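You operate a simulated robot arm through the tools that you are given. There is no shell and no other tool. Be economical: measure what you need, move in short steps, check, and stop when the job is done.

You are at the controls of a simulated two-armed robot. One attempt, no reset.

Task
Take the blue cap from the rollers past the closer and leave it on top of the grey tape dispenser. Then take the can on the rollers past the closer and put it away on the top of the wall table. Then take the small bottle from the dark belt and leave it on the top of the back table. Then take the grey rag from the top of the long steel table and leave it on the dark belt. Do these in the order given. Set down upright: can, small bottle.
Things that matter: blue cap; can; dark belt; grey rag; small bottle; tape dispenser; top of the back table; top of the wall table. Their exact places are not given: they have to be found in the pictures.

Only the result counts: the job must be done as asked and must still hold three seconds after the hand-in. Knocking over, shifting, dropping, spilling or breaking anything else fails it. Lids that push on must go on centred and level and be pressed home; caps that screw on are set level and turned clockwise until they are tight.

Robot
Two 7-joint arms with two-finger parallel grippers on one trunk, on a base that drives. Base frame: it is fixed to the floor where the robot stands at the start and does not move with it; the origin is under the middle of the robot, x ahead of it, y to its left, z up; the surface under the hand at the start is at about z = 0.72. Readings come in m, rad, newtons and seconds.
The left shoulder is at the start at [0.02, 0.113, 1.072], the right one opposite. With the tool pointing down near the work surface each hand reaches from about 0.22 to 0.6 m from the robot's upright axis, wherever it stands, measured 20 degrees to its own side. Places, roughly: blue cap (4x4x2 cm) [0.5, 0, 0.7]; can [0.5, -0.25, 0.75]; dark belt (160x19 cm) [-1.66, -0.56, 0.76]; grey rag (11x7x3 cm) [-2.9, -0.8, 0.8]; small bottle (11x7x22 cm) [-1.7, -0.6, 0.9]; tape dispenser (11x6x13 cm) [0.4, 0.2, 0.8]; top of the back table [-3.9, -0.3, 0.8]; top of the wall table [-8.6, -3.4, 0.8]. Payload 1.57 kg a hand.
The TCP of each hand is the grasp point between the finger pads, 0.03 m short of the fingertips. In the tool frame z runs along the fingers and y along their closing line. Largest opening 0.08 m; finger width 0.017, thickness 0.012; the body of the gripper, 0.04 by 0.082 m, starts 0.08 m behind the TCP.
Orientation is told as [roll, pitch, yaw] about the base's x, y, z axes, in that order, counted from this pose: with the fingers straight down and closing along the base's y, the tool's x points along the base's -x, its y along +y and its z along -z.

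Tools
- The arms move only by the tool move_arm. It takes "left_targets", "right_targets" or both (then of equal length, played together; a hand with none holds still); each is a list of rows, each an object (a shift or turn left out is 0, a gripper value left out holds the last) with "gripper": the gripper command, from -1 (fully open) to 1 (shut), values between in proportion; "delta_pos": the shift along the tool's x, y, z in units of 25 mm (1.0 is 25 mm), a list of three; "dr": the turn, a rotation vector about the tool's x, y, z in units of 4 degrees (1.0 is 4 degrees), a list of three. In form: [{"gripper": gripper, "delta_pos": [tx, ty, tz], "dr": [ax, ay, az]}, ...]. A call has 1 to 20 rows; each row shifts and turns the commanded pose from where the row before left it, along the tool's axes as they then stand. A call with a number of a shift or a turn outside -1 to 1 is refused whole. Each row takes 0.2 s and may step no farther than 0.05 m and 0.15 rad from the row before; otherwise, or with a gripper value out of range, the whole call is refused. Where a pose cannot be reached the arm comes as near as it can. A force on the tool above 40 N (or 10 N above the force at the start of the call, whichever is more), or a blocked arm, ends the call early, and 0.2 s more pass. The fingers move at their own pace (about 0.045 m/s each) and stop on an object; they squeeze with about 28 N. The grip force told is the motor's: it shows also when the fingers shut on nothing. Time passes only in rows, and 0.2 s behind the last, so rows that do not move let the fingers close. It gives the time, the measured TCP pose, the force on the tool (base axes), the opening and the grip force at its end, in the units of the frame above (readings bear some noise), with the torque about the TCP (base axes, N m) and any sound that the robot's microphone picked up.
- Cameras (640 x 400 px; columns grow to the right, rows downward): "scene" is now at [0.0922, -0.0039, 1.2073]; the picture's right is [0.02, -1.00, 0.00], its down [-0.52, -0.01, -0.86] and it looks along [0.86, 0.02, -0.52] (base axes); focal length 260 px, centre (320, 200). "left" rides on the left gripper at [0.072, 0.007, -0.122] in its tool frame; the picture's right is [-0.09, 1.00, 0.00], its down [-0.84, -0.08, -0.54] and it looks along [-0.54, -0.05, 0.84] (tool axes); focal length 238 px, centre (320, 200). "right" rides on the right gripper at [0.072, -0.007, -0.122] in its tool frame; the picture's right is [0.09, 1.00, 0.00], its down [-0.84, 0.08, -0.54] and it looks along [-0.54, 0.05, 0.84] (tool axes); focal length 238 px, centre (320, 200).
- camera(camera): a new picture of that camera. It takes no simulated time.
- move_column(by): slides the trunk up (or, below 0, down) by that many m; the arms and the scene camera ride with it, the base frame stays. It gives what a move gives, with no picture.
- base_move(legs): drives the robot by 1 to 6 legs, each [ahead, left, turn to the left] in m, m and rad, along the robot's own axes; the way and the turn of a leg run together, so that a leg with both is an arc; at most 1.5 m and 3.142 rad a leg. The arms and the cameras ride along, it lands a little off, and it stops where it bumps. It gives what a move gives.
- turn_head(pan, tilt): turns the head with the scene camera to pan (to the left, within 1.396 rad either way) and tilt (down, from -0.506 to 1.204), counted from straight ahead of the robot. It gives what a move gives.
- probe_pixels(camera, pixels): for up to 12 pixels [column, row] of the newest picture of that camera ("zoom" is the newest enlarged one), the place [x, y, z] in the base frame of the surface seen there, good to about 0.002 m, but the place of the scene camera against the robot may be out by one fixed shift of up to 0.012 m in any direction. It takes no simulated time.
- close_up(camera, box): a new picture of the part [left, top, right, bottom] of that camera's present view, enlarged. It takes no simulated time.
- hand_in(): hands the job in; it is judged then, once.

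Work in short steps. Measure before you move; look again where a grasp or a placing could have gone wrong, and mend it. You have 110 turns and 108 pictures in all, those below and enlarged ones among them. Open the grippers and draw the arms clear of the work before you hand the job in, unless the task says otherwise; then end with one line.

The tools are called after "Emit:" by a JSON object that holds its "method" and its "body". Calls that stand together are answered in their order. move_arm: Moves the arms, as the interface text tells. Its arguments: {"type":"object","properties":{"left_targets":{"type":"array"},"right_targets":{"type":"array"}},"required":[]} The other tools are called the same way: move_column (by) slides the trunk up or down; base_move (legs) drives the base; turn_head (pan, tilt) turns the head that bears the scene camera; camera (camera) takes a picture; probe_pixels (camera, pixels) gives the place of the surface under pixels of a picture; close_up (camera, box) takes an enlarged picture of a part of a camera's view; hand_in () hands the job in.

At the start:

```text
clock: 0.0
left_tool_pos: [0.4507, 0.1754, 1.0488]
left_orientation: [-0.001, -0.001, 0.0]
left_contact_force: [-0.4, 0.1, 0.0]
left_torque: [-0.02, 0.01, -0.02]
left_width: 0.0799
left_finger_force: 0.1
right_tool_pos: [0.4806, -0.2819, 1.0625]
right_orientation: [0.0, 0.0, 0.001]
right_contact_force: [1.0, -0.3, 0.5]
right_torque: [-0.01, -0.01, 0.01]
right_width: 0.0802
right_finger_force: 0.1
trunk travel left (down, up): [-0.125, 0.445]
robot x, y, heading: [-0.004, -0.0006, -0.003]
head pan, tilt: [0.019, 0.543]
```

scene: 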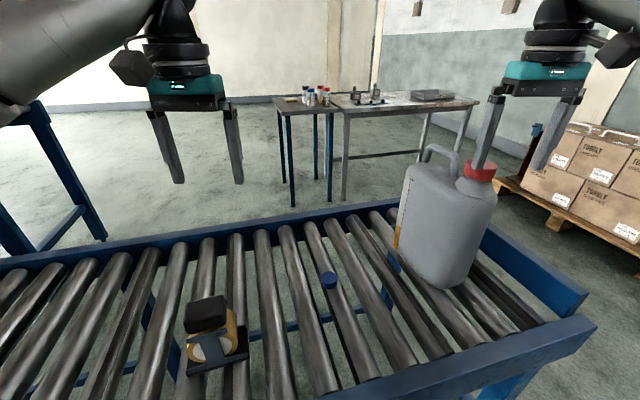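
right: 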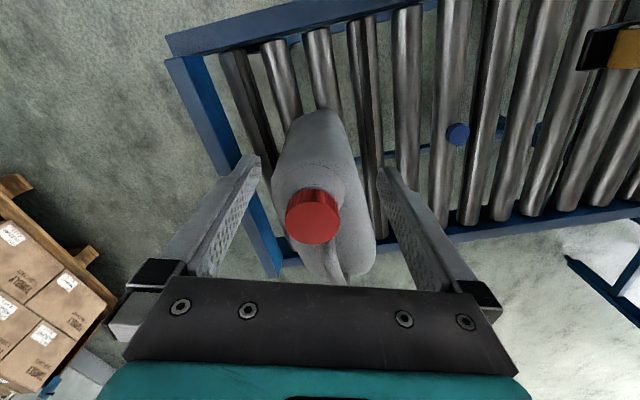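
left: 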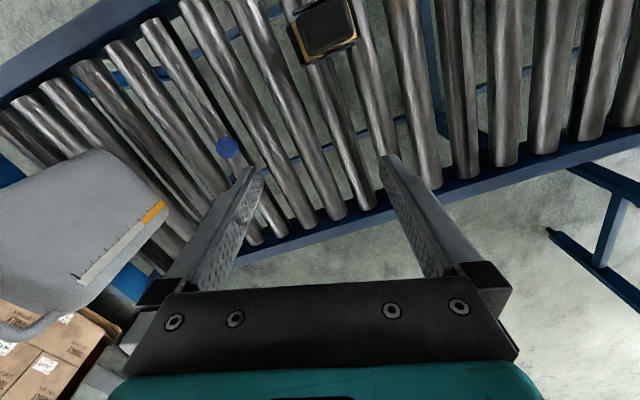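

The scene shows the blue cap at (329,280), the tape dispenser at (213,335) and the can (jerrycan) at (445,220). I probe these.

Emit:
{"method": "probe_pixels", "body": {"camera": "scene", "pixels": [[329, 275], [329, 283], [207, 308], [195, 325], [222, 320], [205, 350], [480, 168], [440, 150], [425, 170], [445, 220], [345, 310], [300, 300]]}}

Emit:
{"method": "close_up", "body": {"camera": "scene", "box": [160, 260, 360, 385]}}

Emit:
{"method": "close_up", "body": {"camera": "scene", "box": [370, 120, 530, 220]}}

```text
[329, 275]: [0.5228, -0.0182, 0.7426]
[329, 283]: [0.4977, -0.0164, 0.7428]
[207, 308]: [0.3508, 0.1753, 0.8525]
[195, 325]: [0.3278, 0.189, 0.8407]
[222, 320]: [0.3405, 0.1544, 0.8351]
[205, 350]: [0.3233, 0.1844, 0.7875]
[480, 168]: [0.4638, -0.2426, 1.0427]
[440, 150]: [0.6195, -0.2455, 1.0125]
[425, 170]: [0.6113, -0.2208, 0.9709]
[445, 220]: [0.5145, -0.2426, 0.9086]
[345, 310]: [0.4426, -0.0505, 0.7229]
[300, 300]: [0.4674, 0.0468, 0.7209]
```

```text
3.20 times, centred on (260, 322) of scene
```

zoom: 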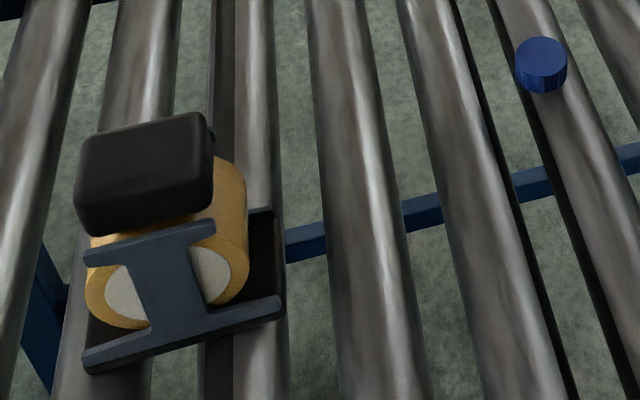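

```text
4.00 times, centred on (450, 170) of scene
```

zoom: 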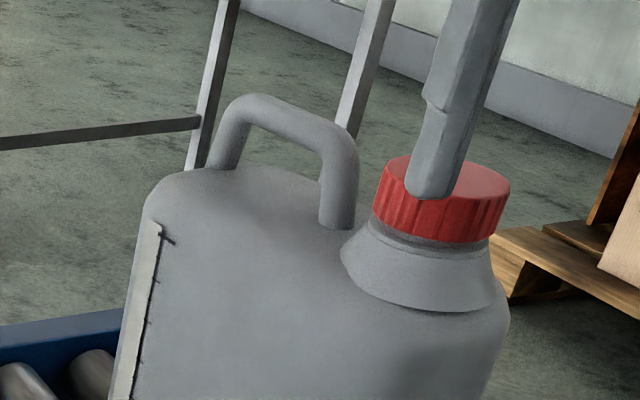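

Now measuring the dispenser's black top and cap sides.

Emit:
{"method": "probe_pixels", "body": {"camera": "scene", "pixels": [[189, 307], [204, 299], [220, 297], [223, 305], [222, 312], [205, 304], [205, 312], [205, 318], [205, 324], [190, 315], [190, 322], [190, 329]]}}

Emit:
{"method": "probe_pixels", "body": {"camera": "right", "pixels": [[458, 134], [450, 134], [466, 134], [458, 127], [458, 141], [615, 45], [590, 60], [312, 215], [290, 215], [335, 215], [312, 195], [312, 240]]}}

Emit:
{"method": "probe_pixels", "body": {"camera": "left", "pixels": [[228, 148], [220, 148], [236, 148], [228, 140], [228, 156], [325, 25], [308, 15], [345, 15], [312, 50], [350, 38], [340, 5], [320, 40]]}}

```text
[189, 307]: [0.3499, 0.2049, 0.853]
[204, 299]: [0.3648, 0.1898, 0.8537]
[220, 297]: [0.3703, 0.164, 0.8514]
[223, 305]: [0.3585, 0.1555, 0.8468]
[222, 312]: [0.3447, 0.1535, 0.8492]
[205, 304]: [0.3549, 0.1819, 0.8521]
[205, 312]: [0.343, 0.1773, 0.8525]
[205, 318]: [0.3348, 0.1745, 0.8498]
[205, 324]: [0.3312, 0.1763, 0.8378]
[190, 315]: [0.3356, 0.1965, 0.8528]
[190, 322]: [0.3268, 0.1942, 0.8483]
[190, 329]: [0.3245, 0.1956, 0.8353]
```

```text
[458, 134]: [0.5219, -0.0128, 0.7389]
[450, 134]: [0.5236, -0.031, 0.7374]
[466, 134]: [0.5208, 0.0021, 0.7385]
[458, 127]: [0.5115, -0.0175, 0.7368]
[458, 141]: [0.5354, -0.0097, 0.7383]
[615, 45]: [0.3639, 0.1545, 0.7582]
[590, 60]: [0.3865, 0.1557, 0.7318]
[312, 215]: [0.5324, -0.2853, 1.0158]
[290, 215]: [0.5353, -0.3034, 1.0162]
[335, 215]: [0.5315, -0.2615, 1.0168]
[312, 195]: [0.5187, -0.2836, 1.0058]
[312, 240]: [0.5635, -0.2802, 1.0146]
```

```text
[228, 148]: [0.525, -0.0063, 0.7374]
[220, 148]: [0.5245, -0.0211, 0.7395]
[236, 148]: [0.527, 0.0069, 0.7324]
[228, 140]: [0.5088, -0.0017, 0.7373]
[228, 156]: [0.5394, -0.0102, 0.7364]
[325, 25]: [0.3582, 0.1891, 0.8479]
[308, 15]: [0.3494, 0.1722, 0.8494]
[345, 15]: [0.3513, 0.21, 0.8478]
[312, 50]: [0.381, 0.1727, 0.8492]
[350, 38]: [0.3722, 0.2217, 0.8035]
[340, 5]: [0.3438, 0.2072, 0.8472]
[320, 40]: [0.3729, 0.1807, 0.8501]
```

Wrist cameras put the cap at about (0.524, -0.007), top z 0.738, and the dispenser top at about (0.358, 0.188, 0.849). I move the left hand above the cap and look.

Emit:
{"method": "move_arm", "body": {"left_targets": [{"gripper": -1, "delta_pos": [-0.29, -0.73, 0.9]}, {"delta_pos": [-0.29, -0.73, 0.9]}, {"delta_pos": [-0.29, -0.73, 0.9]}, {"delta_pos": [-0.29, -0.73, 0.9]}, {"delta_pos": [-0.29, -0.73, 0.9]}, {"delta_pos": [-0.29, -0.73, 0.9]}, {"delta_pos": [-0.29, -0.73, 0.9]}, {"delta_pos": [-0.29, -0.73, 0.9]}, {"delta_pos": [-0.29, -0.73, 0.9]}, {"delta_pos": [-0.29, -0.73, 0.9]}, {}]}}

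Emit:
{"method": "camera", "body": {"camera": "left"}}

```text
clock: 2.4
left_tool_pos: [0.5238, -0.0052, 0.8226]
left_orientation: [-0.001, 0.002, 0.003]
left_contact_force: [-0.3, 0.2, -0.1]
left_torque: [-0.01, -0.01, -0.04]
left_width: 0.08
left_finger_force: 0.2
right_tool_pos: [0.48, -0.2812, 1.0624]
right_orientation: [-0.002, 0.002, -0.001]
right_contact_force: [-0.1, 0.9, -0.5]
right_torque: [-0.02, 0.0, 0.0]
right_width: 0.0803
right_finger_force: 0.1
trunk travel left (down, up): [-0.125, 0.445]
robot x, y, heading: [0.0039, -0.0022, 0.004]
head pan, tilt: [0.019, 0.543]
```

```text
102 pictures are left
```

left: 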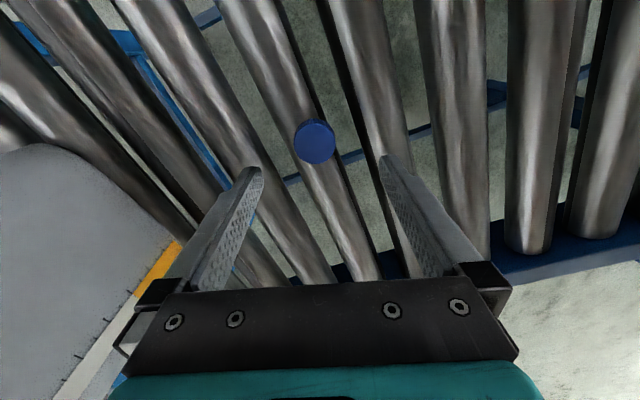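

Cap centred at (315,142); probing it from close.

Emit:
{"method": "probe_pixels", "body": {"camera": "left", "pixels": [[316, 122], [316, 138], [316, 150], [298, 138], [333, 138], [315, 160], [325, 185], [255, 160], [390, 130]]}}

```text
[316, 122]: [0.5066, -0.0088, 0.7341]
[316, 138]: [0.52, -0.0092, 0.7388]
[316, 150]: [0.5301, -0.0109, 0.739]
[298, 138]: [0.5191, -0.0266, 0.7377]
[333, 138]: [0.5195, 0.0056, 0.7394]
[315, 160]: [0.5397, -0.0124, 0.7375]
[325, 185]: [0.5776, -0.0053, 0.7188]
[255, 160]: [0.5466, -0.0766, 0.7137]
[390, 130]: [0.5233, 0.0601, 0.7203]
```

Descend to z≈0.753 with small centring, close and lift.

Emit:
{"method": "move_arm", "body": {"left_targets": [{"delta_pos": [0.07, -0.21, 0.7]}, {"delta_pos": [0, 0, 0.7]}, {"delta_pos": [0, 0, 0.7]}, {"delta_pos": [0, 0, 0.65]}, {}, {"gripper": 1}, {}, {}, {}, {}]}}

```text
clock: 4.6
left_tool_pos: [0.5196, -0.0122, 0.7554]
left_orientation: [0.001, 0.001, 0.001]
left_contact_force: [-0.9, 0.6, 0.0]
left_torque: [-0.01, 0.01, 0.02]
left_width: 0.0286
left_finger_force: 28.0
right_tool_pos: [0.4803, -0.2822, 1.064]
right_orientation: [0.0, 0.0, -0.002]
right_contact_force: [0.5, 0.0, -0.1]
right_torque: [-0.01, 0.02, 0.0]
right_width: 0.0801
right_finger_force: 0.1
trunk travel left (down, up): [-0.125, 0.445]
robot x, y, heading: [-0.0014, 0.0062, 0.003]
head pan, tilt: [0.019, 0.543]
```

Gripped (28.6 mm). Lift straight, then go over the dispenser and look.

Emit:
{"method": "move_arm", "body": {"left_targets": [{"delta_pos": [0, 0, -0.6]}, {"delta_pos": [0, 0, -1]}, {"delta_pos": [0, 0, -1]}, {"delta_pos": [0, 0, -1]}, {"delta_pos": [0, 0, -1]}, {"delta_pos": [0, 0, -1]}, {"delta_pos": [0, 0, -1]}, {"delta_pos": [0.72, 0.89, 0]}, {"delta_pos": [0.72, 0.89, 0]}, {"delta_pos": [0.72, 0.89, 0]}, {"delta_pos": [0.72, 0.89, 0]}, {"delta_pos": [0.72, 0.89, 0]}, {"delta_pos": [0.72, 0.89, 0]}, {"delta_pos": [0.72, 0.89, 0]}, {"delta_pos": [0.72, 0.89, 0]}, {"delta_pos": [0.72, 0.89, 0]}, {}]}}

Emit:
{"method": "camera", "body": {"camera": "left"}}

Emit:
{"method": "camera", "body": {"camera": "scene"}}

```text
clock: 8.2
left_tool_pos: [0.3587, 0.1887, 0.9216]
left_orientation: [0.001, 0.0, 0.001]
left_contact_force: [-0.1, -0.5, -0.6]
left_torque: [-0.02, -0.02, 0.01]
left_width: 0.0332
left_finger_force: 28.1
right_tool_pos: [0.4805, -0.2823, 1.0635]
right_orientation: [0.001, 0.001, -0.001]
right_contact_force: [1.0, -0.7, -0.4]
right_torque: [-0.01, 0.0, 0.0]
right_width: 0.0799
right_finger_force: 0.1
trunk travel left (down, up): [-0.125, 0.445]
robot x, y, heading: [0.0032, 0.0011, 0.0]
head pan, tilt: [0.019, 0.543]
```

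```text
101 pictures are left
```

left: 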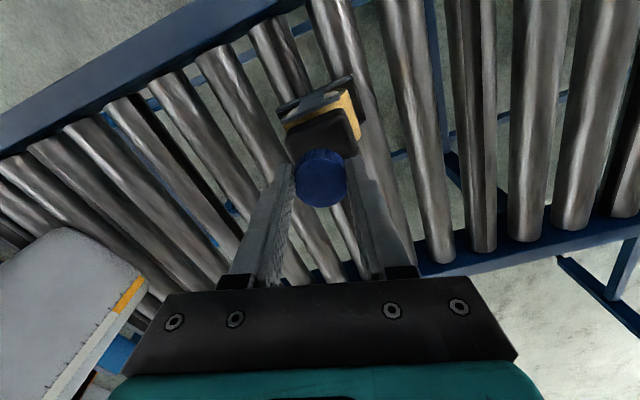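

```text
100 pictures are left
```

scene: 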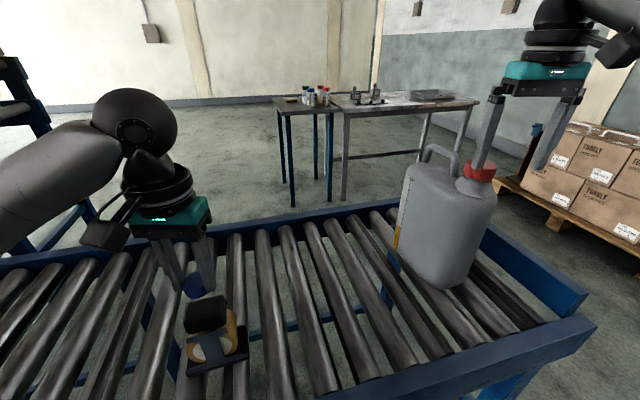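

The cap sits level at (322,178); I measure the dispenser top edges at (290-360, 110-160) again.

Emit:
{"method": "probe_pixels", "body": {"camera": "left", "pixels": [[293, 138], [350, 118], [358, 138], [320, 128], [330, 140], [322, 150], [322, 175], [352, 150], [296, 150], [322, 200]]}}

Emit:
{"method": "close_up", "body": {"camera": "left", "box": [260, 70, 380, 220]}}

Emit:
{"method": "probe_pixels", "body": {"camera": "scene", "pixels": [[204, 299], [220, 297], [204, 310], [189, 307], [190, 322], [222, 314], [205, 318]]}}

```text
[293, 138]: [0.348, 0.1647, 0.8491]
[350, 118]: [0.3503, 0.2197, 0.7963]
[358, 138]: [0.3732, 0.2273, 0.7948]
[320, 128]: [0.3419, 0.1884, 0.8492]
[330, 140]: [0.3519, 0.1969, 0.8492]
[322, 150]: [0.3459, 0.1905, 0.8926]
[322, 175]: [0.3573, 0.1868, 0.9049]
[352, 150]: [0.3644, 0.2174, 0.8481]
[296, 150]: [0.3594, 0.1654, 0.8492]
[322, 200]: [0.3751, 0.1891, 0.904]
```

```text
2.67 times, centred on (320, 145) of left
```

zoom: 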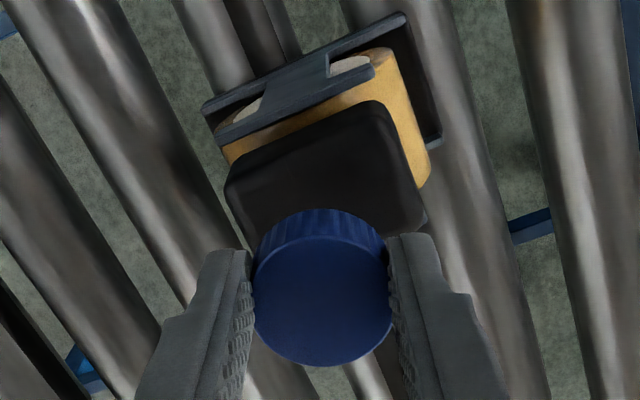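

```text
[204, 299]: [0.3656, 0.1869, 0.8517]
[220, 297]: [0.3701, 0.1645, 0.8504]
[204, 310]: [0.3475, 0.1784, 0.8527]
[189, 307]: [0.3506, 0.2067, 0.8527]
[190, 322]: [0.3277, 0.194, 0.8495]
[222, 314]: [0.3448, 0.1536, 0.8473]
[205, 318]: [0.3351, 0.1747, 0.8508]
```

Block centre ≈ (0.357, 0.190), top 0.849; the cap's bottom is ≈0.0365 below the TCP. Lower to contact and check force.

Emit:
{"method": "move_arm", "body": {"left_targets": [{"delta_pos": [0.05, 0.06, 0.5]}, {"delta_pos": [0, 0, 0.5]}, {"delta_pos": [0, 0, 0.25]}, {"delta_pos": [0, 0, 0.13]}, {}, {}]}}

Emit:
{"method": "close_up", "body": {"camera": "scene", "box": [160, 260, 256, 360]}}

```text
clock: 9.6
left_tool_pos: [0.3544, 0.1898, 0.8871]
left_orientation: [-0.001, 0.0, 0.002]
left_contact_force: [0.7, 0.3, 0.6]
left_torque: [-0.03, 0.01, 0.02]
left_width: 0.0334
left_finger_force: 27.9
right_tool_pos: [0.4811, -0.2816, 1.0638]
right_orientation: [0.0, 0.0, 0.001]
right_contact_force: [-0.5, -0.6, -0.4]
right_torque: [0.04, -0.02, 0.01]
right_width: 0.0799
right_finger_force: 0.0
trunk travel left (down, up): [-0.125, 0.445]
robot x, y, heading: [-0.0004, -0.0001, 0.001]
head pan, tilt: [0.019, 0.543]
```

```text
4.00 times, centred on (208, 310) of scene
```

zoom: 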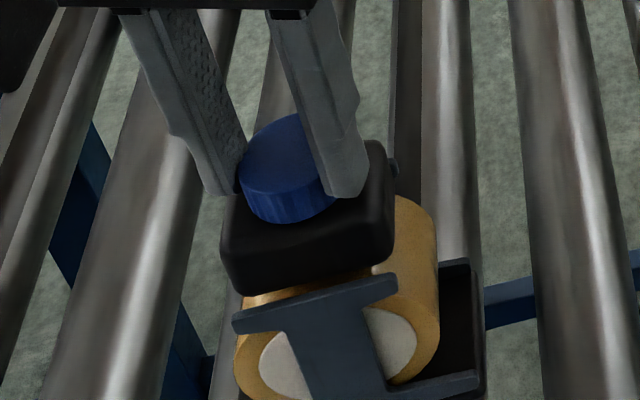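

Cap is about to touch, a bit left on the block; I shift 4 mm to the right, lower to touch and open gently.

Emit:
{"method": "move_arm", "body": {"left_targets": [{"delta_pos": [0, -0.18, 0]}, {"delta_pos": [0, 0, 0.05]}, {"delta_pos": [0, 0, 0.04]}, {}, {"gripper": 0.1}, {}, {}]}}

Emit:
{"method": "close_up", "body": {"camera": "scene", "box": [160, 260, 256, 360]}}

```text
clock: 11.2
left_tool_pos: [0.3561, 0.1845, 0.8829]
left_orientation: [0.0, -0.001, 0.002]
left_contact_force: [-0.3, 0.0, 0.2]
left_torque: [-0.01, 0.01, 0.02]
left_width: 0.0366
left_finger_force: 0.1
right_tool_pos: [0.4811, -0.2815, 1.0632]
right_orientation: [0.002, 0.0, 0.001]
right_contact_force: [-0.5, -1.0, -0.4]
right_torque: [-0.01, 0.03, -0.04]
right_width: 0.08
right_finger_force: 0.1
trunk travel left (down, up): [-0.125, 0.445]
robot x, y, heading: [-0.003, -0.0024, 0.003]
head pan, tilt: [0.019, 0.543]
```

```text
4.00 times, centred on (208, 310) of scene
```

zoom: 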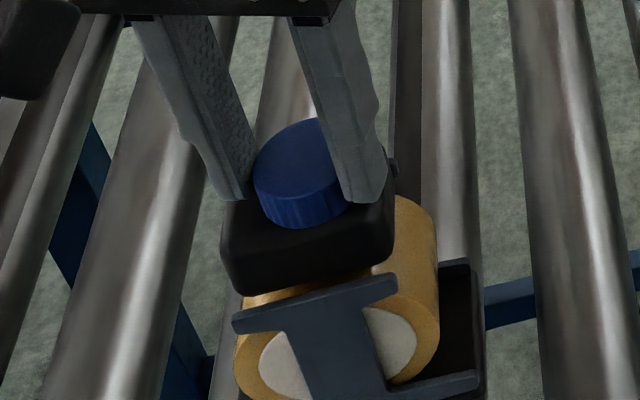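

Cap rests on the block. Open wide and lift the left hand up and back.

Emit:
{"method": "move_arm", "body": {"left_targets": [{"gripper": -0.3}, {}, {"delta_pos": [0, 0, -0.5]}, {"delta_pos": [0, 0, -1]}, {"delta_pos": [0, 0, -1]}, {"delta_pos": [0, 0, -1]}, {"delta_pos": [0, 0, -1]}, {"delta_pos": [0, 0, -1], "gripper": -1}, {"delta_pos": [0, 0, -1]}, {}]}}

Emit:
{"method": "camera", "body": {"camera": "left"}}

Emit:
{"method": "camera", "body": {"camera": "right"}}

```text
clock: 13.4
left_tool_pos: [0.3554, 0.1833, 1.048]
left_orientation: [0.001, 0.0, 0.003]
left_contact_force: [1.1, -0.6, -0.3]
left_torque: [-0.01, 0.0, 0.01]
left_width: 0.0801
left_finger_force: 0.0
right_tool_pos: [0.4811, -0.2807, 1.0635]
right_orientation: [0.0, -0.001, 0.0]
right_contact_force: [-0.1, -0.4, -0.3]
right_torque: [0.0, -0.01, -0.01]
right_width: 0.0803
right_finger_force: 0.0
trunk travel left (down, up): [-0.125, 0.445]
robot x, y, heading: [-0.0011, 0.0007, -0.002]
head pan, tilt: [0.019, 0.543]
```

```text
96 pictures are left
```

left: 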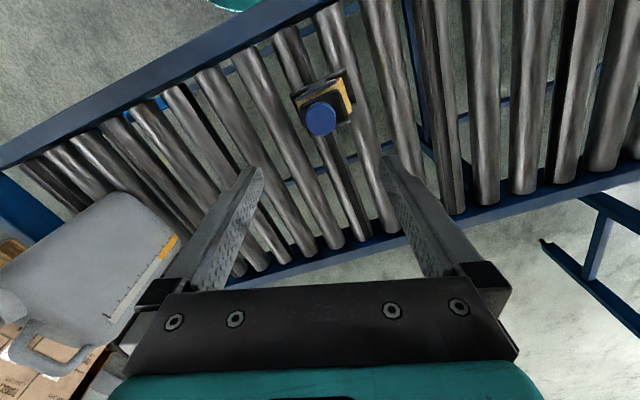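

```text
95 pictures are left
```

right: 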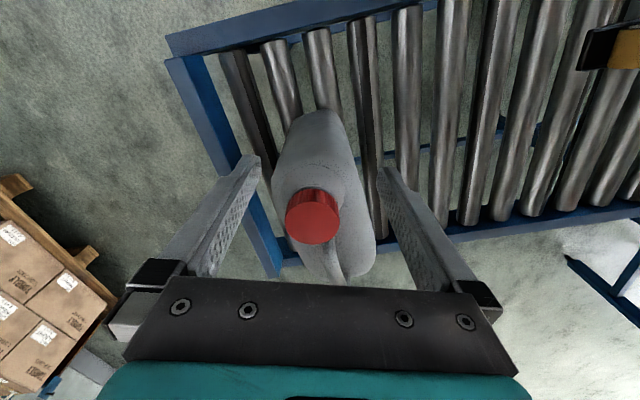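

Cap is on the block. Now the can: I raise the right hand to clear the view and look at its handle.

Emit:
{"method": "move_arm", "body": {"right_targets": [{"gripper": -1, "delta_pos": [0, 0, -1]}, {"delta_pos": [0, 0, -1]}, {"delta_pos": [0, 0, -1]}, {"delta_pos": [0, 0, -1]}, {"delta_pos": [0.5, 0, -0.5]}, {}]}}

Emit:
{"method": "camera", "body": {"camera": "right"}}

Emit:
{"method": "close_up", "body": {"camera": "scene", "box": [360, 120, 560, 300]}}

```text
clock: 14.8
left_tool_pos: [0.3555, 0.1833, 1.0469]
left_orientation: [0.0, 0.0, 0.001]
left_contact_force: [0.5, 0.4, -0.2]
left_torque: [0.0, -0.03, 0.01]
left_width: 0.0798
left_finger_force: 0.1
right_tool_pos: [0.4613, -0.2796, 1.1687]
right_orientation: [0.0, -0.002, -0.001]
right_contact_force: [-0.3, 0.3, -0.2]
right_torque: [-0.01, 0.01, -0.02]
right_width: 0.08
right_finger_force: 0.1
right hand out of reach, approached as far as the arm can: row 4
trunk travel left (down, up): [-0.125, 0.445]
robot x, y, heading: [-0.0008, 0.0006, -0.002]
head pan, tilt: [0.019, 0.543]
```

```text
94 pictures are left
```

right: 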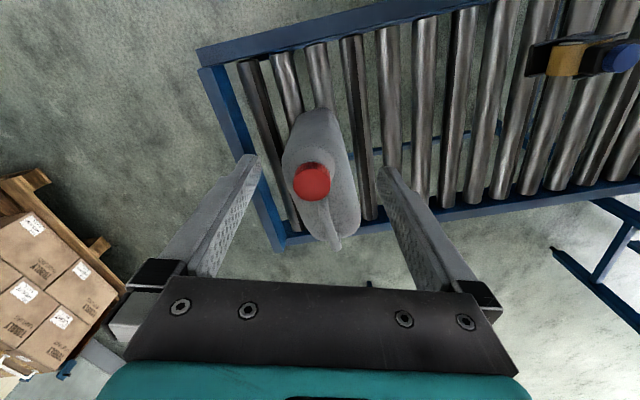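

```text
2.22 times, centred on (460, 210) of scene
```

zoom: 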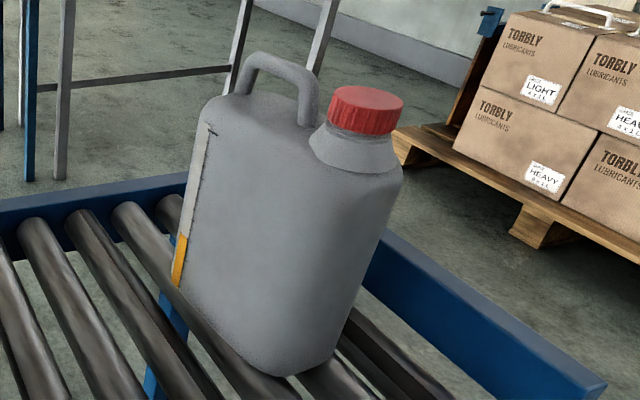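

The handle bar runs from (255,60) to (310,90) in the enlargement, cap at (365,105). Probing handle and body.

Emit:
{"method": "probe_pixels", "body": {"camera": "zoom", "pixels": [[252, 62], [270, 60], [290, 70], [303, 80], [240, 88], [310, 118], [365, 98], [270, 110], [210, 110], [320, 350], [190, 290], [390, 190]]}}

Emit:
{"method": "probe_pixels", "body": {"camera": "right", "pixels": [[311, 185], [325, 215], [334, 242], [330, 228], [345, 215], [355, 230], [290, 150], [320, 112], [345, 150], [300, 200], [325, 184], [297, 184]]}}

```text
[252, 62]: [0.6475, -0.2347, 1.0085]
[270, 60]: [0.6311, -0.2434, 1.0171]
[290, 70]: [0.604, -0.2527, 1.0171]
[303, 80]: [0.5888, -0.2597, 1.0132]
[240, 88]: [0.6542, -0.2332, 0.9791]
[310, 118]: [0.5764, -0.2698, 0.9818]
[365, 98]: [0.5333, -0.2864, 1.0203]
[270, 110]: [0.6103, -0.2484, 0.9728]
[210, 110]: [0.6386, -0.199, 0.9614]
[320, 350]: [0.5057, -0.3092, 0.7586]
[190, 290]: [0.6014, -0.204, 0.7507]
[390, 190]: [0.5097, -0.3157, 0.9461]
```

```text
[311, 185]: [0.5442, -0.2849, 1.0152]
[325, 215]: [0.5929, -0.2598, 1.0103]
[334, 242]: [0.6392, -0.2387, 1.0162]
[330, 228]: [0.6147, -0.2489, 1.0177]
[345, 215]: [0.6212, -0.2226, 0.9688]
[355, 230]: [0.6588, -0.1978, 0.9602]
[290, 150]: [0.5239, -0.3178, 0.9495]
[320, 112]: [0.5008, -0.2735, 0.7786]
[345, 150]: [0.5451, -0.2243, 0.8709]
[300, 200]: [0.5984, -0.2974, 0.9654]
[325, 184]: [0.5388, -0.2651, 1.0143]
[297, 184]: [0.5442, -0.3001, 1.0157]
```

The handle's grasp point ≈ (0.603, -0.254, 1.005) is a little out of reach, so I check how near the roller frame is to the base.

Emit:
{"method": "probe_pixels", "body": {"camera": "right", "pixels": [[400, 8], [220, 55], [205, 75], [270, 240], [450, 205]]}}

Emit:
{"method": "turn_head", "body": {"pan": 0, "tilt": 1.15}}

Emit:
{"method": "camera", "body": {"camera": "scene"}}

```text
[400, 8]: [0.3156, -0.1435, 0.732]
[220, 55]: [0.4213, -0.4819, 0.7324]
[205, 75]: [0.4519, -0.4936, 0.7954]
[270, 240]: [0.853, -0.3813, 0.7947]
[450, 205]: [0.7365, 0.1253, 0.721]
```

```text
clock: 15.8
left_tool_pos: [0.3555, 0.1846, 1.0496]
left_orientation: [-0.001, -0.001, 0.003]
left_contact_force: [-0.5, 0.6, 0.2]
left_torque: [0.01, 0.01, -0.05]
left_width: 0.08
left_finger_force: 0.0
right_tool_pos: [0.4615, -0.2798, 1.1682]
right_orientation: [0.001, -0.001, -0.001]
right_contact_force: [-1.0, -0.3, 1.0]
right_torque: [0.01, -0.03, 0.0]
right_width: 0.08
right_finger_force: 0.0
trunk travel left (down, up): [-0.125, 0.445]
robot x, y, heading: [-0.0022, -0.0011, -0.004]
head pan, tilt: [0.0, 1.15]
```

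```text
92 pictures are left
```

scene: 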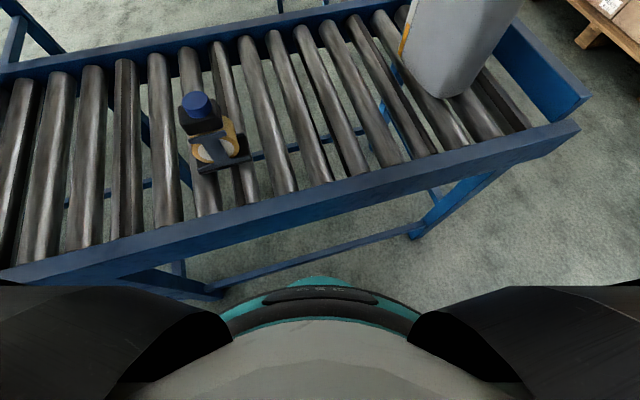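

I slide the base right along the rail (keeping its clearance) and turn left 0.3 rad to bring the handle into the right hand's domain; the hands are above everything.

Emit:
{"method": "base_move", "body": {"legs": [[0.06, -0.24, 0], [0, 0, 0.3]]}}

Emit:
{"method": "move_column", "body": {"by": 0.12}}

Emit:
{"method": "turn_head", "body": {"pan": -0.4, "tilt": 0.6}}

Emit:
{"method": "camera", "body": {"camera": "right"}}

```text
clock: 18.6
left_tool_pos: [0.3477, 0.04, 1.0472]
left_orientation: [0.0, -0.001, 0.301]
left_contact_force: [0.0, 0.3, 0.8]
left_torque: [-0.03, -0.01, 0.02]
left_width: 0.0798
left_finger_force: 0.0
right_tool_pos: [0.5864, -0.3733, 1.1691]
right_orientation: [0.0, 0.0, 0.298]
right_contact_force: [0.3, 0.6, -0.7]
right_torque: [0.0, 0.0, 0.01]
right_width: 0.08
right_finger_force: 0.1
trunk travel left (down, up): [-0.125, 0.445]
robot x, y, heading: [0.0599, -0.244, 0.291]
head pan, tilt: [0.0, 1.15]
```

```text
clock: 20.1
left_tool_pos: [0.3462, 0.0398, 1.1676]
left_orientation: [0.001, 0.0, 0.3]
left_contact_force: [-0.3, 0.1, 0.0]
left_torque: [0.0, 0.01, 0.03]
left_width: 0.0799
left_finger_force: 0.0
right_tool_pos: [0.5843, -0.3725, 1.2875]
right_orientation: [0.001, 0.001, 0.299]
right_contact_force: [0.3, 0.6, -0.3]
right_torque: [0.0, 0.02, 0.01]
right_width: 0.0801
right_finger_force: 0.1
trunk travel left (down, up): [-0.245, 0.325]
robot x, y, heading: [0.067, -0.242, 0.296]
head pan, tilt: [0.0, 1.15]
```

```text
clock: 21.1
left_tool_pos: [0.3473, 0.0403, 1.1668]
left_orientation: [0.0, 0.0, 0.299]
left_contact_force: [0.3, 0.1, -0.1]
left_torque: [-0.02, 0.02, 0.03]
left_width: 0.0802
left_finger_force: 0.1
right_tool_pos: [0.5849, -0.3734, 1.2889]
right_orientation: [0.001, 0.0, 0.299]
right_contact_force: [0.9, 1.0, -0.3]
right_torque: [0.01, -0.01, 0.0]
right_width: 0.0801
right_finger_force: 0.1
trunk travel left (down, up): [-0.245, 0.325]
robot x, y, heading: [0.0594, -0.2466, 0.295]
head pan, tilt: [-0.4, 0.6]
```

```text
91 pictures are left
```

right: 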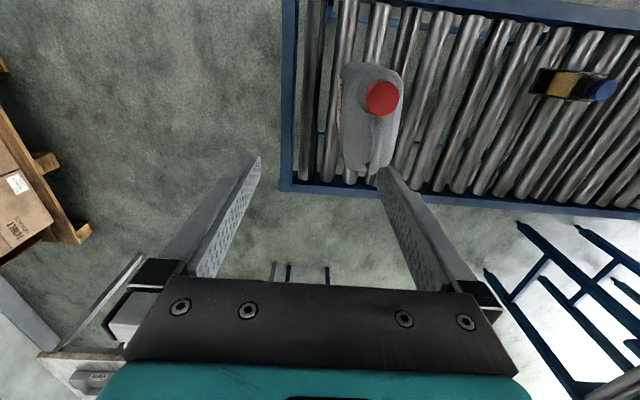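

Tool yaw is 0.3; bar yaw ≈0.44. Move above the handle to z≈1.12, turning to match, and look.

Emit:
{"method": "move_arm", "body": {"right_targets": [{"delta_pos": [-0.42, 0.87, 0]}, {"delta_pos": [-0.42, 0.87, 0]}, {"delta_pos": [-0.42, 0.87, 0]}, {"delta_pos": [-0.42, 0.86, 0]}, {"delta_pos": [-0.42, 0.86, 0]}, {"delta_pos": [0, 0, 1], "dr": [0, 0, -0.95]}, {"delta_pos": [0, 0, 1], "dr": [0, 0, -1]}, {"delta_pos": [0, 0, 1]}, {"delta_pos": [0, 0, 1]}, {"delta_pos": [0, 0, 1]}, {"delta_pos": [0, 0, 1]}, {"delta_pos": [0, 0, 0.7]}, {}]}}

Emit:
{"method": "camera", "body": {"camera": "right"}}

Emit:
{"method": "camera", "body": {"camera": "scene"}}

```text
clock: 23.9
left_tool_pos: [0.3472, 0.041, 1.1669]
left_orientation: [0.0, -0.001, 0.3]
left_contact_force: [0.5, 0.0, -0.2]
left_torque: [0.02, 0.0, -0.01]
left_width: 0.0804
left_finger_force: 0.0
right_tool_pos: [0.5845, -0.2648, 1.1143]
right_orientation: [0.002, 0.0, 0.435]
right_contact_force: [-0.7, 0.0, -0.1]
right_torque: [0.01, 0.0, -0.02]
right_width: 0.0801
right_finger_force: 0.1
right hand out of reach, approached as far as the arm can: row 3, 4, 5
trunk travel left (down, up): [-0.245, 0.325]
robot x, y, heading: [0.0645, -0.2418, 0.296]
head pan, tilt: [-0.4, 0.6]
```

```text
90 pictures are left
```

right: 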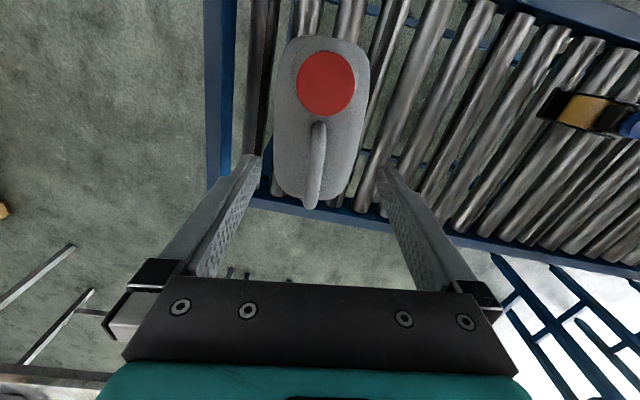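

```text
89 pictures are left
```

scene: 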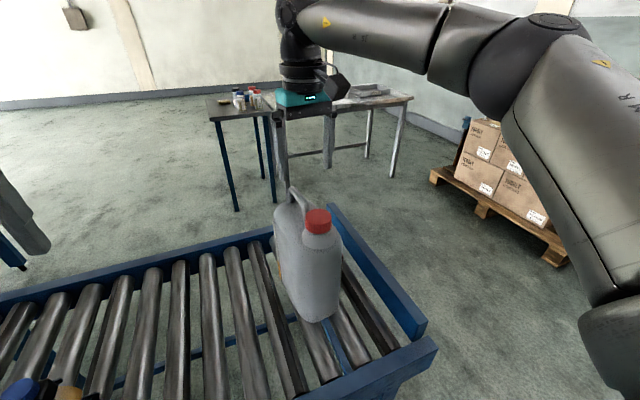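

Handle bar seen at (320,130)-(311,195). Probing exactly.

Emit:
{"method": "probe_pixels", "body": {"camera": "right", "pixels": [[319, 125], [317, 150], [315, 170], [312, 190], [310, 203], [325, 150], [308, 150], [303, 185], [320, 185], [340, 150], [327, 85], [290, 180]]}}

```text
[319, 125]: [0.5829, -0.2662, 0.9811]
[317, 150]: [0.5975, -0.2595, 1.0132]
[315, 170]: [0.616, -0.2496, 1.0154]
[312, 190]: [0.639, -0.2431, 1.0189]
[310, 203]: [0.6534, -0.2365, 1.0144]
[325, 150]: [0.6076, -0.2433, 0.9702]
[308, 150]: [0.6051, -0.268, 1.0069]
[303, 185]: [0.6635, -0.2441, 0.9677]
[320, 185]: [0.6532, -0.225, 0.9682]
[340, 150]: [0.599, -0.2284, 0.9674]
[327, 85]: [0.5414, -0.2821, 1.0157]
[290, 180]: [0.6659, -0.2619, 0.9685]
```

Bar lies directly ahead along the tool's -x. Go 21 mm along, down to z≈1.006, then close.

Emit:
{"method": "move_arm", "body": {"right_targets": [{"delta_pos": [-0.4, 0, 0.9]}, {"delta_pos": [-0.46, 0, 0.9]}, {"delta_pos": [0, 0, 0.7]}, {}]}}

Emit:
{"method": "camera", "body": {"camera": "right"}}

```text
clock: 24.9
left_tool_pos: [0.3471, 0.0412, 1.1682]
left_orientation: [0.0, 0.001, 0.3]
left_contact_force: [0.6, 0.5, 0.6]
left_torque: [-0.03, -0.01, 0.02]
left_width: 0.0801
left_finger_force: 0.0
right_tool_pos: [0.6051, -0.2564, 1.0529]
right_orientation: [0.0, -0.001, 0.435]
right_contact_force: [0.2, 0.6, 0.4]
right_torque: [-0.01, 0.03, -0.01]
right_width: 0.0799
right_finger_force: 0.0
trunk travel left (down, up): [-0.245, 0.325]
robot x, y, heading: [0.0618, -0.2423, 0.298]
head pan, tilt: [-0.4, 0.6]
```

```text
88 pictures are left
```

right: 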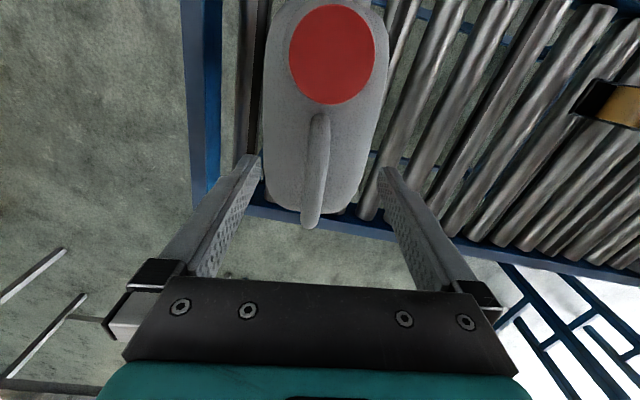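

Aligned. Lower 47 mm and close on the bar.

Emit:
{"method": "move_arm", "body": {"right_targets": [{"delta_pos": [0, 0, 0.7]}, {"delta_pos": [0, 0, 0.7]}, {"delta_pos": [0, 0, 0.45]}, {}, {"gripper": 1}, {}, {}, {}, {}, {}]}}

Emit:
{"method": "close_up", "body": {"camera": "scene", "box": [240, 80, 400, 220]}}

```text
clock: 27.1
left_tool_pos: [0.3474, 0.0392, 1.1668]
left_orientation: [0.003, -0.001, 0.299]
left_contact_force: [0.0, 0.1, 0.7]
left_torque: [0.0, 0.01, 0.01]
left_width: 0.08
left_finger_force: 0.1
right_tool_pos: [0.6067, -0.2568, 1.0057]
right_orientation: [0.002, 0.002, 0.433]
right_contact_force: [0.8, -0.8, -0.6]
right_torque: [0.25, 0.03, -0.37]
right_width: 0.0169
right_finger_force: 27.6
trunk travel left (down, up): [-0.245, 0.325]
robot x, y, heading: [0.0617, -0.2403, 0.301]
head pan, tilt: [-0.4, 0.6]
```

```text
2.86 times, centred on (320, 150) of scene
```

zoom: 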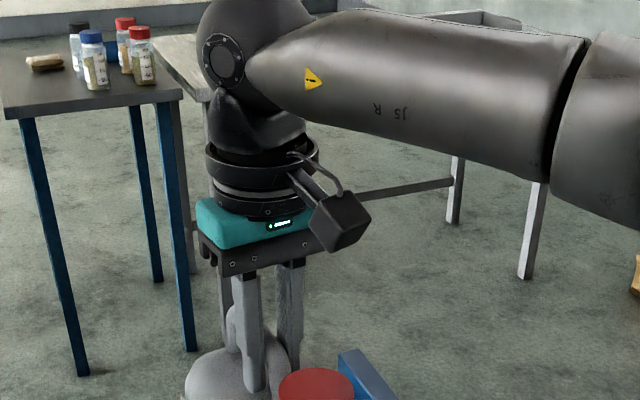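

Handle held (17 mm). Lift by the trunk 0.06 and check the load.

Emit:
{"method": "move_column", "body": {"by": 0.06}}

Emit:
{"method": "camera", "body": {"camera": "scene"}}

Emit:
{"method": "camera", "body": {"camera": "right"}}

```text
clock: 28.1
left_tool_pos: [0.3486, 0.0393, 1.2269]
left_orientation: [0.0, 0.003, 0.301]
left_contact_force: [0.7, -0.2, 0.1]
left_torque: [0.02, 0.01, -0.01]
left_width: 0.0801
left_finger_force: 0.0
right_tool_pos: [0.6073, -0.2555, 1.0643]
right_orientation: [-0.001, 0.003, 0.435]
right_contact_force: [0.4, 0.3, -14.9]
right_torque: [0.06, -0.09, -0.03]
right_width: 0.0171
right_finger_force: 27.5
trunk travel left (down, up): [-0.305, 0.265]
robot x, y, heading: [0.0594, -0.244, 0.296]
head pan, tilt: [-0.4, 0.6]
```

```text
86 pictures are left
```

scene: 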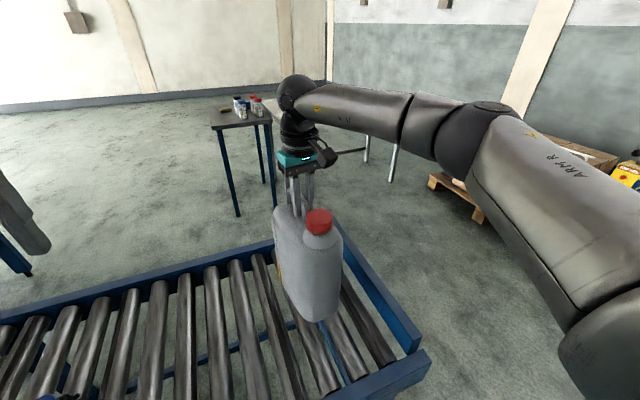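

```text
85 pictures are left
```

right: 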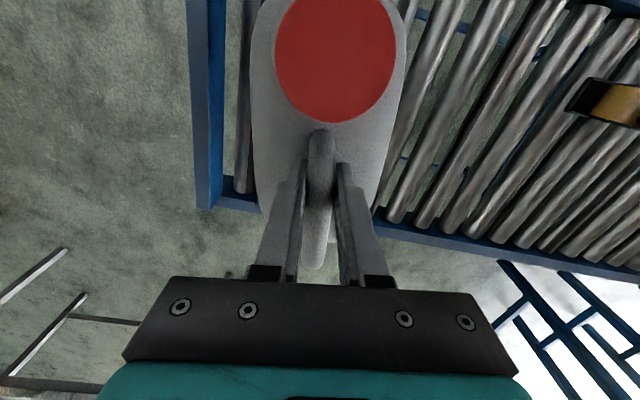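

Load ≈15 N, level. Raise another 0.1, then back away from the rollers a little and look around.

Emit:
{"method": "move_column", "body": {"by": 0.1}}

Emit:
{"method": "base_move", "body": {"legs": [[-0.3, 0, 0]]}}

Emit:
{"method": "turn_head", "body": {"pan": -1.39, "tilt": 0.3}}

Emit:
{"method": "camera", "body": {"camera": "scene"}}

Emit:
{"method": "turn_head", "body": {"pan": 1.39, "tilt": 0.3}}

Emit:
{"method": "camera", "body": {"camera": "scene"}}

```text
clock: 29.4
left_tool_pos: [0.3487, 0.0406, 1.3263]
left_orientation: [0.0, 0.001, 0.301]
left_contact_force: [-0.2, -0.2, 0.1]
left_torque: [0.0, 0.01, -0.02]
left_width: 0.08
left_finger_force: 0.0
right_tool_pos: [0.6076, -0.2574, 1.1642]
right_orientation: [-0.001, 0.002, 0.435]
right_contact_force: [0.0, -0.3, -14.6]
right_torque: [0.07, -0.09, 0.02]
right_width: 0.017
right_finger_force: 28.3
trunk travel left (down, up): [-0.405, 0.165]
robot x, y, heading: [0.0584, -0.2358, 0.297]
head pan, tilt: [-0.4, 0.6]
```

```text
clock: 31.4
left_tool_pos: [0.0581, -0.0476, 1.3265]
left_orientation: [0.0, 0.002, 0.306]
left_contact_force: [-0.6, 0.0, 0.9]
left_torque: [0.06, -0.03, 0.02]
left_width: 0.0802
left_finger_force: 0.2
right_tool_pos: [0.3193, -0.3429, 1.165]
right_orientation: [-0.002, 0.001, 0.44]
right_contact_force: [0.4, -0.9, -14.8]
right_torque: [0.07, -0.05, 0.03]
right_width: 0.0168
right_finger_force: 27.2
trunk travel left (down, up): [-0.405, 0.165]
robot x, y, heading: [-0.2233, -0.3315, 0.304]
head pan, tilt: [-0.4, 0.6]
```

```text
clock: 32.7
left_tool_pos: [0.0591, -0.0481, 1.3272]
left_orientation: [0.001, 0.001, 0.306]
left_contact_force: [-1.0, -0.2, -0.1]
left_torque: [0.02, -0.01, 0.01]
left_width: 0.08
left_finger_force: 0.1
right_tool_pos: [0.3195, -0.3434, 1.1658]
right_orientation: [0.0, 0.001, 0.441]
right_contact_force: [0.9, 0.5, -14.8]
right_torque: [0.05, -0.09, 0.02]
right_width: 0.0167
right_finger_force: 28.4
trunk travel left (down, up): [-0.405, 0.165]
robot x, y, heading: [-0.2278, -0.3273, 0.307]
head pan, tilt: [-1.389, 0.3]
```

```text
84 pictures are left
```

scene: 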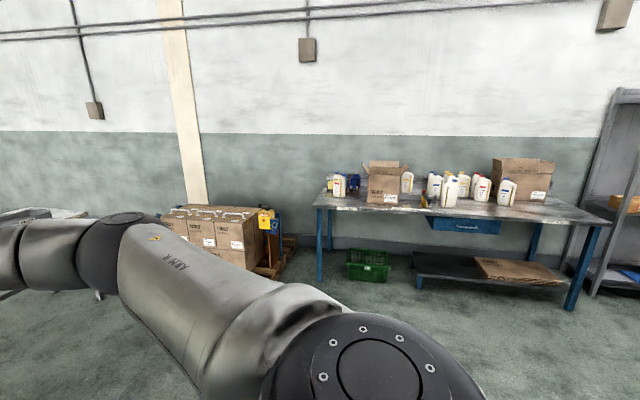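

```text
clock: 35.2
left_tool_pos: [0.0584, -0.0469, 1.3268]
left_orientation: [-0.001, 0.002, 0.305]
left_contact_force: [-0.5, 0.0, -0.3]
left_torque: [0.0, -0.01, -0.03]
left_width: 0.0801
left_finger_force: 0.1
right_tool_pos: [0.3189, -0.3423, 1.1645]
right_orientation: [0.0, 0.002, 0.44]
right_contact_force: [0.3, -0.5, -14.8]
right_torque: [0.05, -0.07, -0.03]
right_width: 0.0169
right_finger_force: 27.8
trunk travel left (down, up): [-0.405, 0.165]
robot x, y, heading: [-0.2274, -0.3307, 0.307]
head pan, tilt: [1.389, 0.3]
```

```text
83 pictures are left
```

scene: 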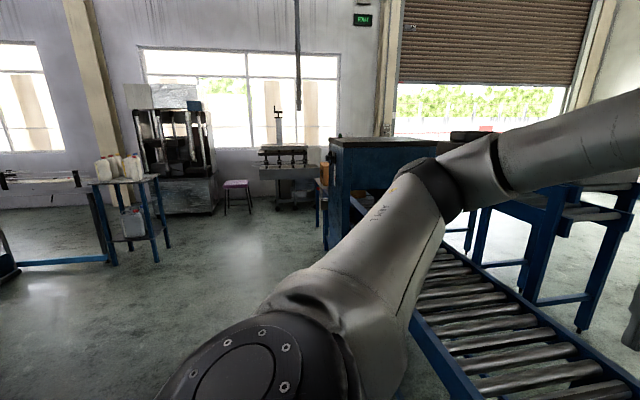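

Open floor on the right. Turn right ~1.3 rad in place and look toward the rear.

Emit:
{"method": "base_move", "body": {"legs": [[0, 0, -1.3]]}}

Emit:
{"method": "turn_head", "body": {"pan": -1.39, "tilt": 0.35}}

Emit:
{"method": "camera", "body": {"camera": "scene"}}

```text
clock: 38.8
left_tool_pos: [0.1178, -0.5377, 1.3278]
left_orientation: [0.0, 0.001, -1.018]
left_contact_force: [-0.6, -0.4, 0.5]
left_torque: [0.02, 0.01, 0.01]
left_width: 0.0802
left_finger_force: 0.2
right_tool_pos: [-0.1036, -0.8622, 1.1645]
right_orientation: [-0.001, 0.002, -0.884]
right_contact_force: [-0.5, -0.2, -15.6]
right_torque: [-0.05, -0.09, 0.0]
right_width: 0.0169
right_finger_force: 28.2
trunk travel left (down, up): [-0.405, 0.165]
robot x, y, heading: [-0.2261, -0.3291, -1.024]
head pan, tilt: [1.389, 0.3]
```

```text
clock: 41.3
left_tool_pos: [0.1169, -0.5366, 1.3267]
left_orientation: [0.001, 0.002, -1.016]
left_contact_force: [-0.3, 0.5, -0.8]
left_torque: [0.04, 0.0, -0.01]
left_width: 0.0802
left_finger_force: 0.0
right_tool_pos: [-0.1046, -0.8623, 1.1646]
right_orientation: [-0.001, 0.002, -0.883]
right_contact_force: [0.3, 0.0, -15.7]
right_torque: [-0.09, -0.07, 0.0]
right_width: 0.017
right_finger_force: 28.4
trunk travel left (down, up): [-0.405, 0.165]
robot x, y, heading: [-0.2247, -0.331, -1.018]
head pan, tilt: [-1.389, 0.351]
```

```text
82 pictures are left
```

scene: 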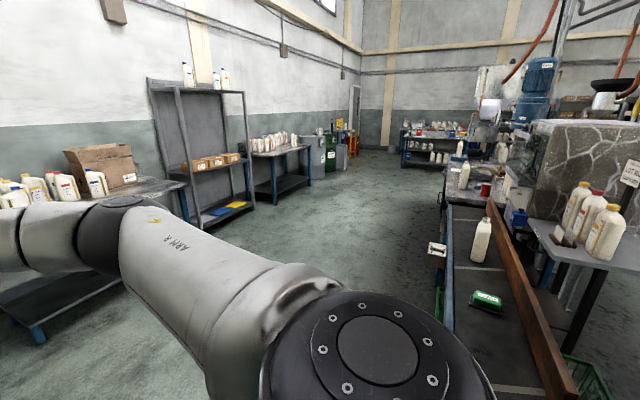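

I can see the belt with the bottle at (481,240), tables beyond. Probing to map the way.

Emit:
{"method": "probe_pixels", "body": {"camera": "scene", "pixels": [[481, 228], [500, 280], [435, 140], [420, 134], [290, 152], [265, 155], [470, 185], [445, 330], [465, 205], [540, 380], [240, 180], [412, 165]]}}

Emit:
{"method": "close_up", "body": {"camera": "scene", "box": [360, 90, 560, 220]}}

Emit:
{"method": "close_up", "body": {"camera": "scene", "box": [220, 90, 400, 210]}}

```text
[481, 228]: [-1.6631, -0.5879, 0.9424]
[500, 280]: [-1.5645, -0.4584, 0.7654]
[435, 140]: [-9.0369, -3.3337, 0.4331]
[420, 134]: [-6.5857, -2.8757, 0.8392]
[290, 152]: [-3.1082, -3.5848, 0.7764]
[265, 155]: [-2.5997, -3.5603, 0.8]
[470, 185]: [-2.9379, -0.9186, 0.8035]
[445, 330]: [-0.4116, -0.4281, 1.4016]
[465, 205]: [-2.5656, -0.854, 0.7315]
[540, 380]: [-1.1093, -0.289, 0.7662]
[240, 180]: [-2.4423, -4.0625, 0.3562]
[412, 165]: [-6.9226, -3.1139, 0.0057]
```

```text
3.08 times, centred on (460, 155) of scene
```

zoom: 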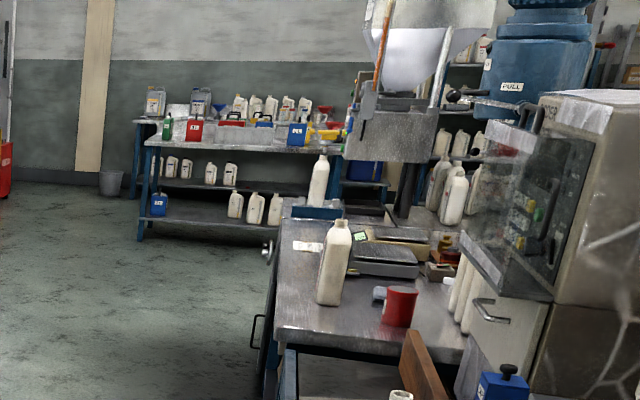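

```text
3.33 times, centred on (310, 150) of scene
```

zoom: 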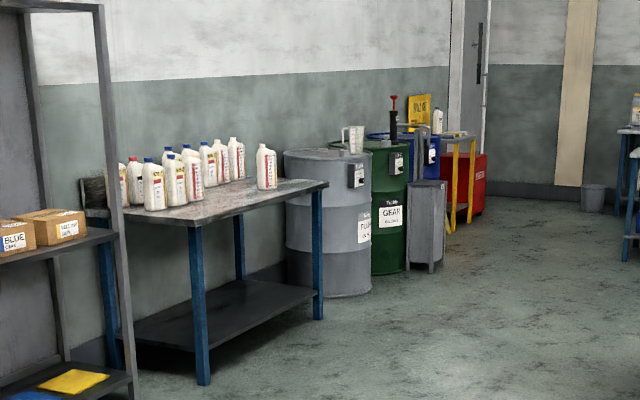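

The wall table is presumably the one behind the front rear table. Drive to (-1.0,-1.8), then along the aisle to about (-4.6,-2.35), and look.

Emit:
{"method": "base_move", "body": {"legs": [[0, 0, -1.04], [0.83, 0, 0], [0.83, 0, 0], [0, 0, -0.93], [1.4, 0, 0], [1.4, 0, 0]]}}

Emit:
{"method": "turn_head", "body": {"pan": 0.3, "tilt": 0.3}}

Emit:
{"method": "camera", "body": {"camera": "scene"}}

```text
clock: 67.8
left_tool_pos: [-4.0889, -2.4823, 1.3272]
left_orientation: [0.0, 0.003, -2.987]
left_contact_force: [0.1, -0.5, 0.0]
left_torque: [0.0, 0.0, 0.03]
left_width: 0.08
left_finger_force: 0.0
right_tool_pos: [-4.3016, -2.1529, 1.1641]
right_orientation: [-0.001, 0.004, -2.85]
right_contact_force: [-0.8, -0.3, -14.8]
right_torque: [-0.08, 0.08, 0.02]
right_width: 0.017
right_finger_force: 27.7
trunk travel left (down, up): [-0.405, 0.165]
robot x, y, heading: [-3.7649, -2.2444, -2.986]
head pan, tilt: [-1.389, 0.351]
```

```text
clock: 69.5
left_tool_pos: [-4.088, -2.4825, 1.3278]
left_orientation: [0.001, 0.0, -2.985]
left_contact_force: [-0.4, 0.2, 0.3]
left_torque: [0.0, 0.02, 0.01]
left_width: 0.0801
left_finger_force: 0.0
right_tool_pos: [-4.3025, -2.1518, 1.1642]
right_orientation: [0.0, 0.004, -2.849]
right_contact_force: [0.6, 0.2, -15.1]
right_torque: [-0.03, 0.08, 0.02]
right_width: 0.0169
right_finger_force: 27.5
trunk travel left (down, up): [-0.405, 0.165]
robot x, y, heading: [-3.7616, -2.2482, -2.987]
head pan, tilt: [0.3, 0.3]
```

```text
79 pictures are left
```

scene: 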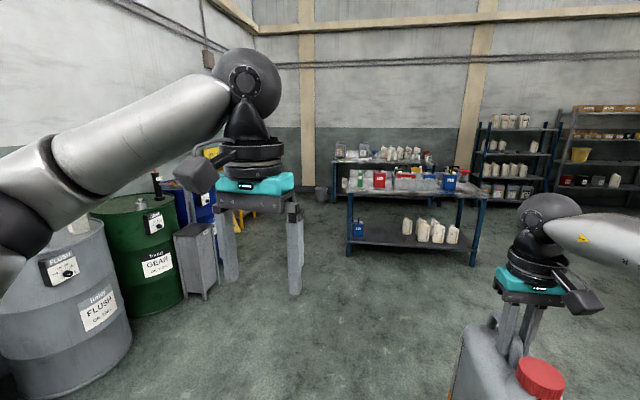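

Front table and wall table are visible. Probing their edges.

Emit:
{"method": "probe_pixels", "body": {"camera": "scene", "pixels": [[337, 160], [345, 160], [352, 190], [484, 194], [365, 187], [430, 160], [352, 262], [474, 262], [335, 200], [205, 290], [240, 210], [322, 195]]}}

Emit:
{"method": "close_up", "body": {"camera": "scene", "box": [310, 120, 510, 245]}}

```text
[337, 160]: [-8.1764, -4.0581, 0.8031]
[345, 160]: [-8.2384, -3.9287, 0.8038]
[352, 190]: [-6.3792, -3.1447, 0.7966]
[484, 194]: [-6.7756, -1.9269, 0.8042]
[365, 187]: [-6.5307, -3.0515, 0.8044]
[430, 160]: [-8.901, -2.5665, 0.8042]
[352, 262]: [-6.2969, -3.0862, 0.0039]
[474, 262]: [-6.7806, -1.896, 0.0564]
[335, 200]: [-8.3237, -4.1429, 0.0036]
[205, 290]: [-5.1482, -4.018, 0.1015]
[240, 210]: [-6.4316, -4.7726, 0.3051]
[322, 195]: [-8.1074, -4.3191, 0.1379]
```

```text
3.20 times, centred on (410, 182) of scene
```

zoom: 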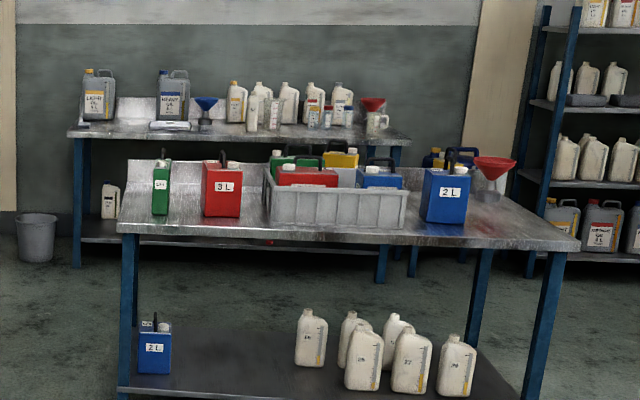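

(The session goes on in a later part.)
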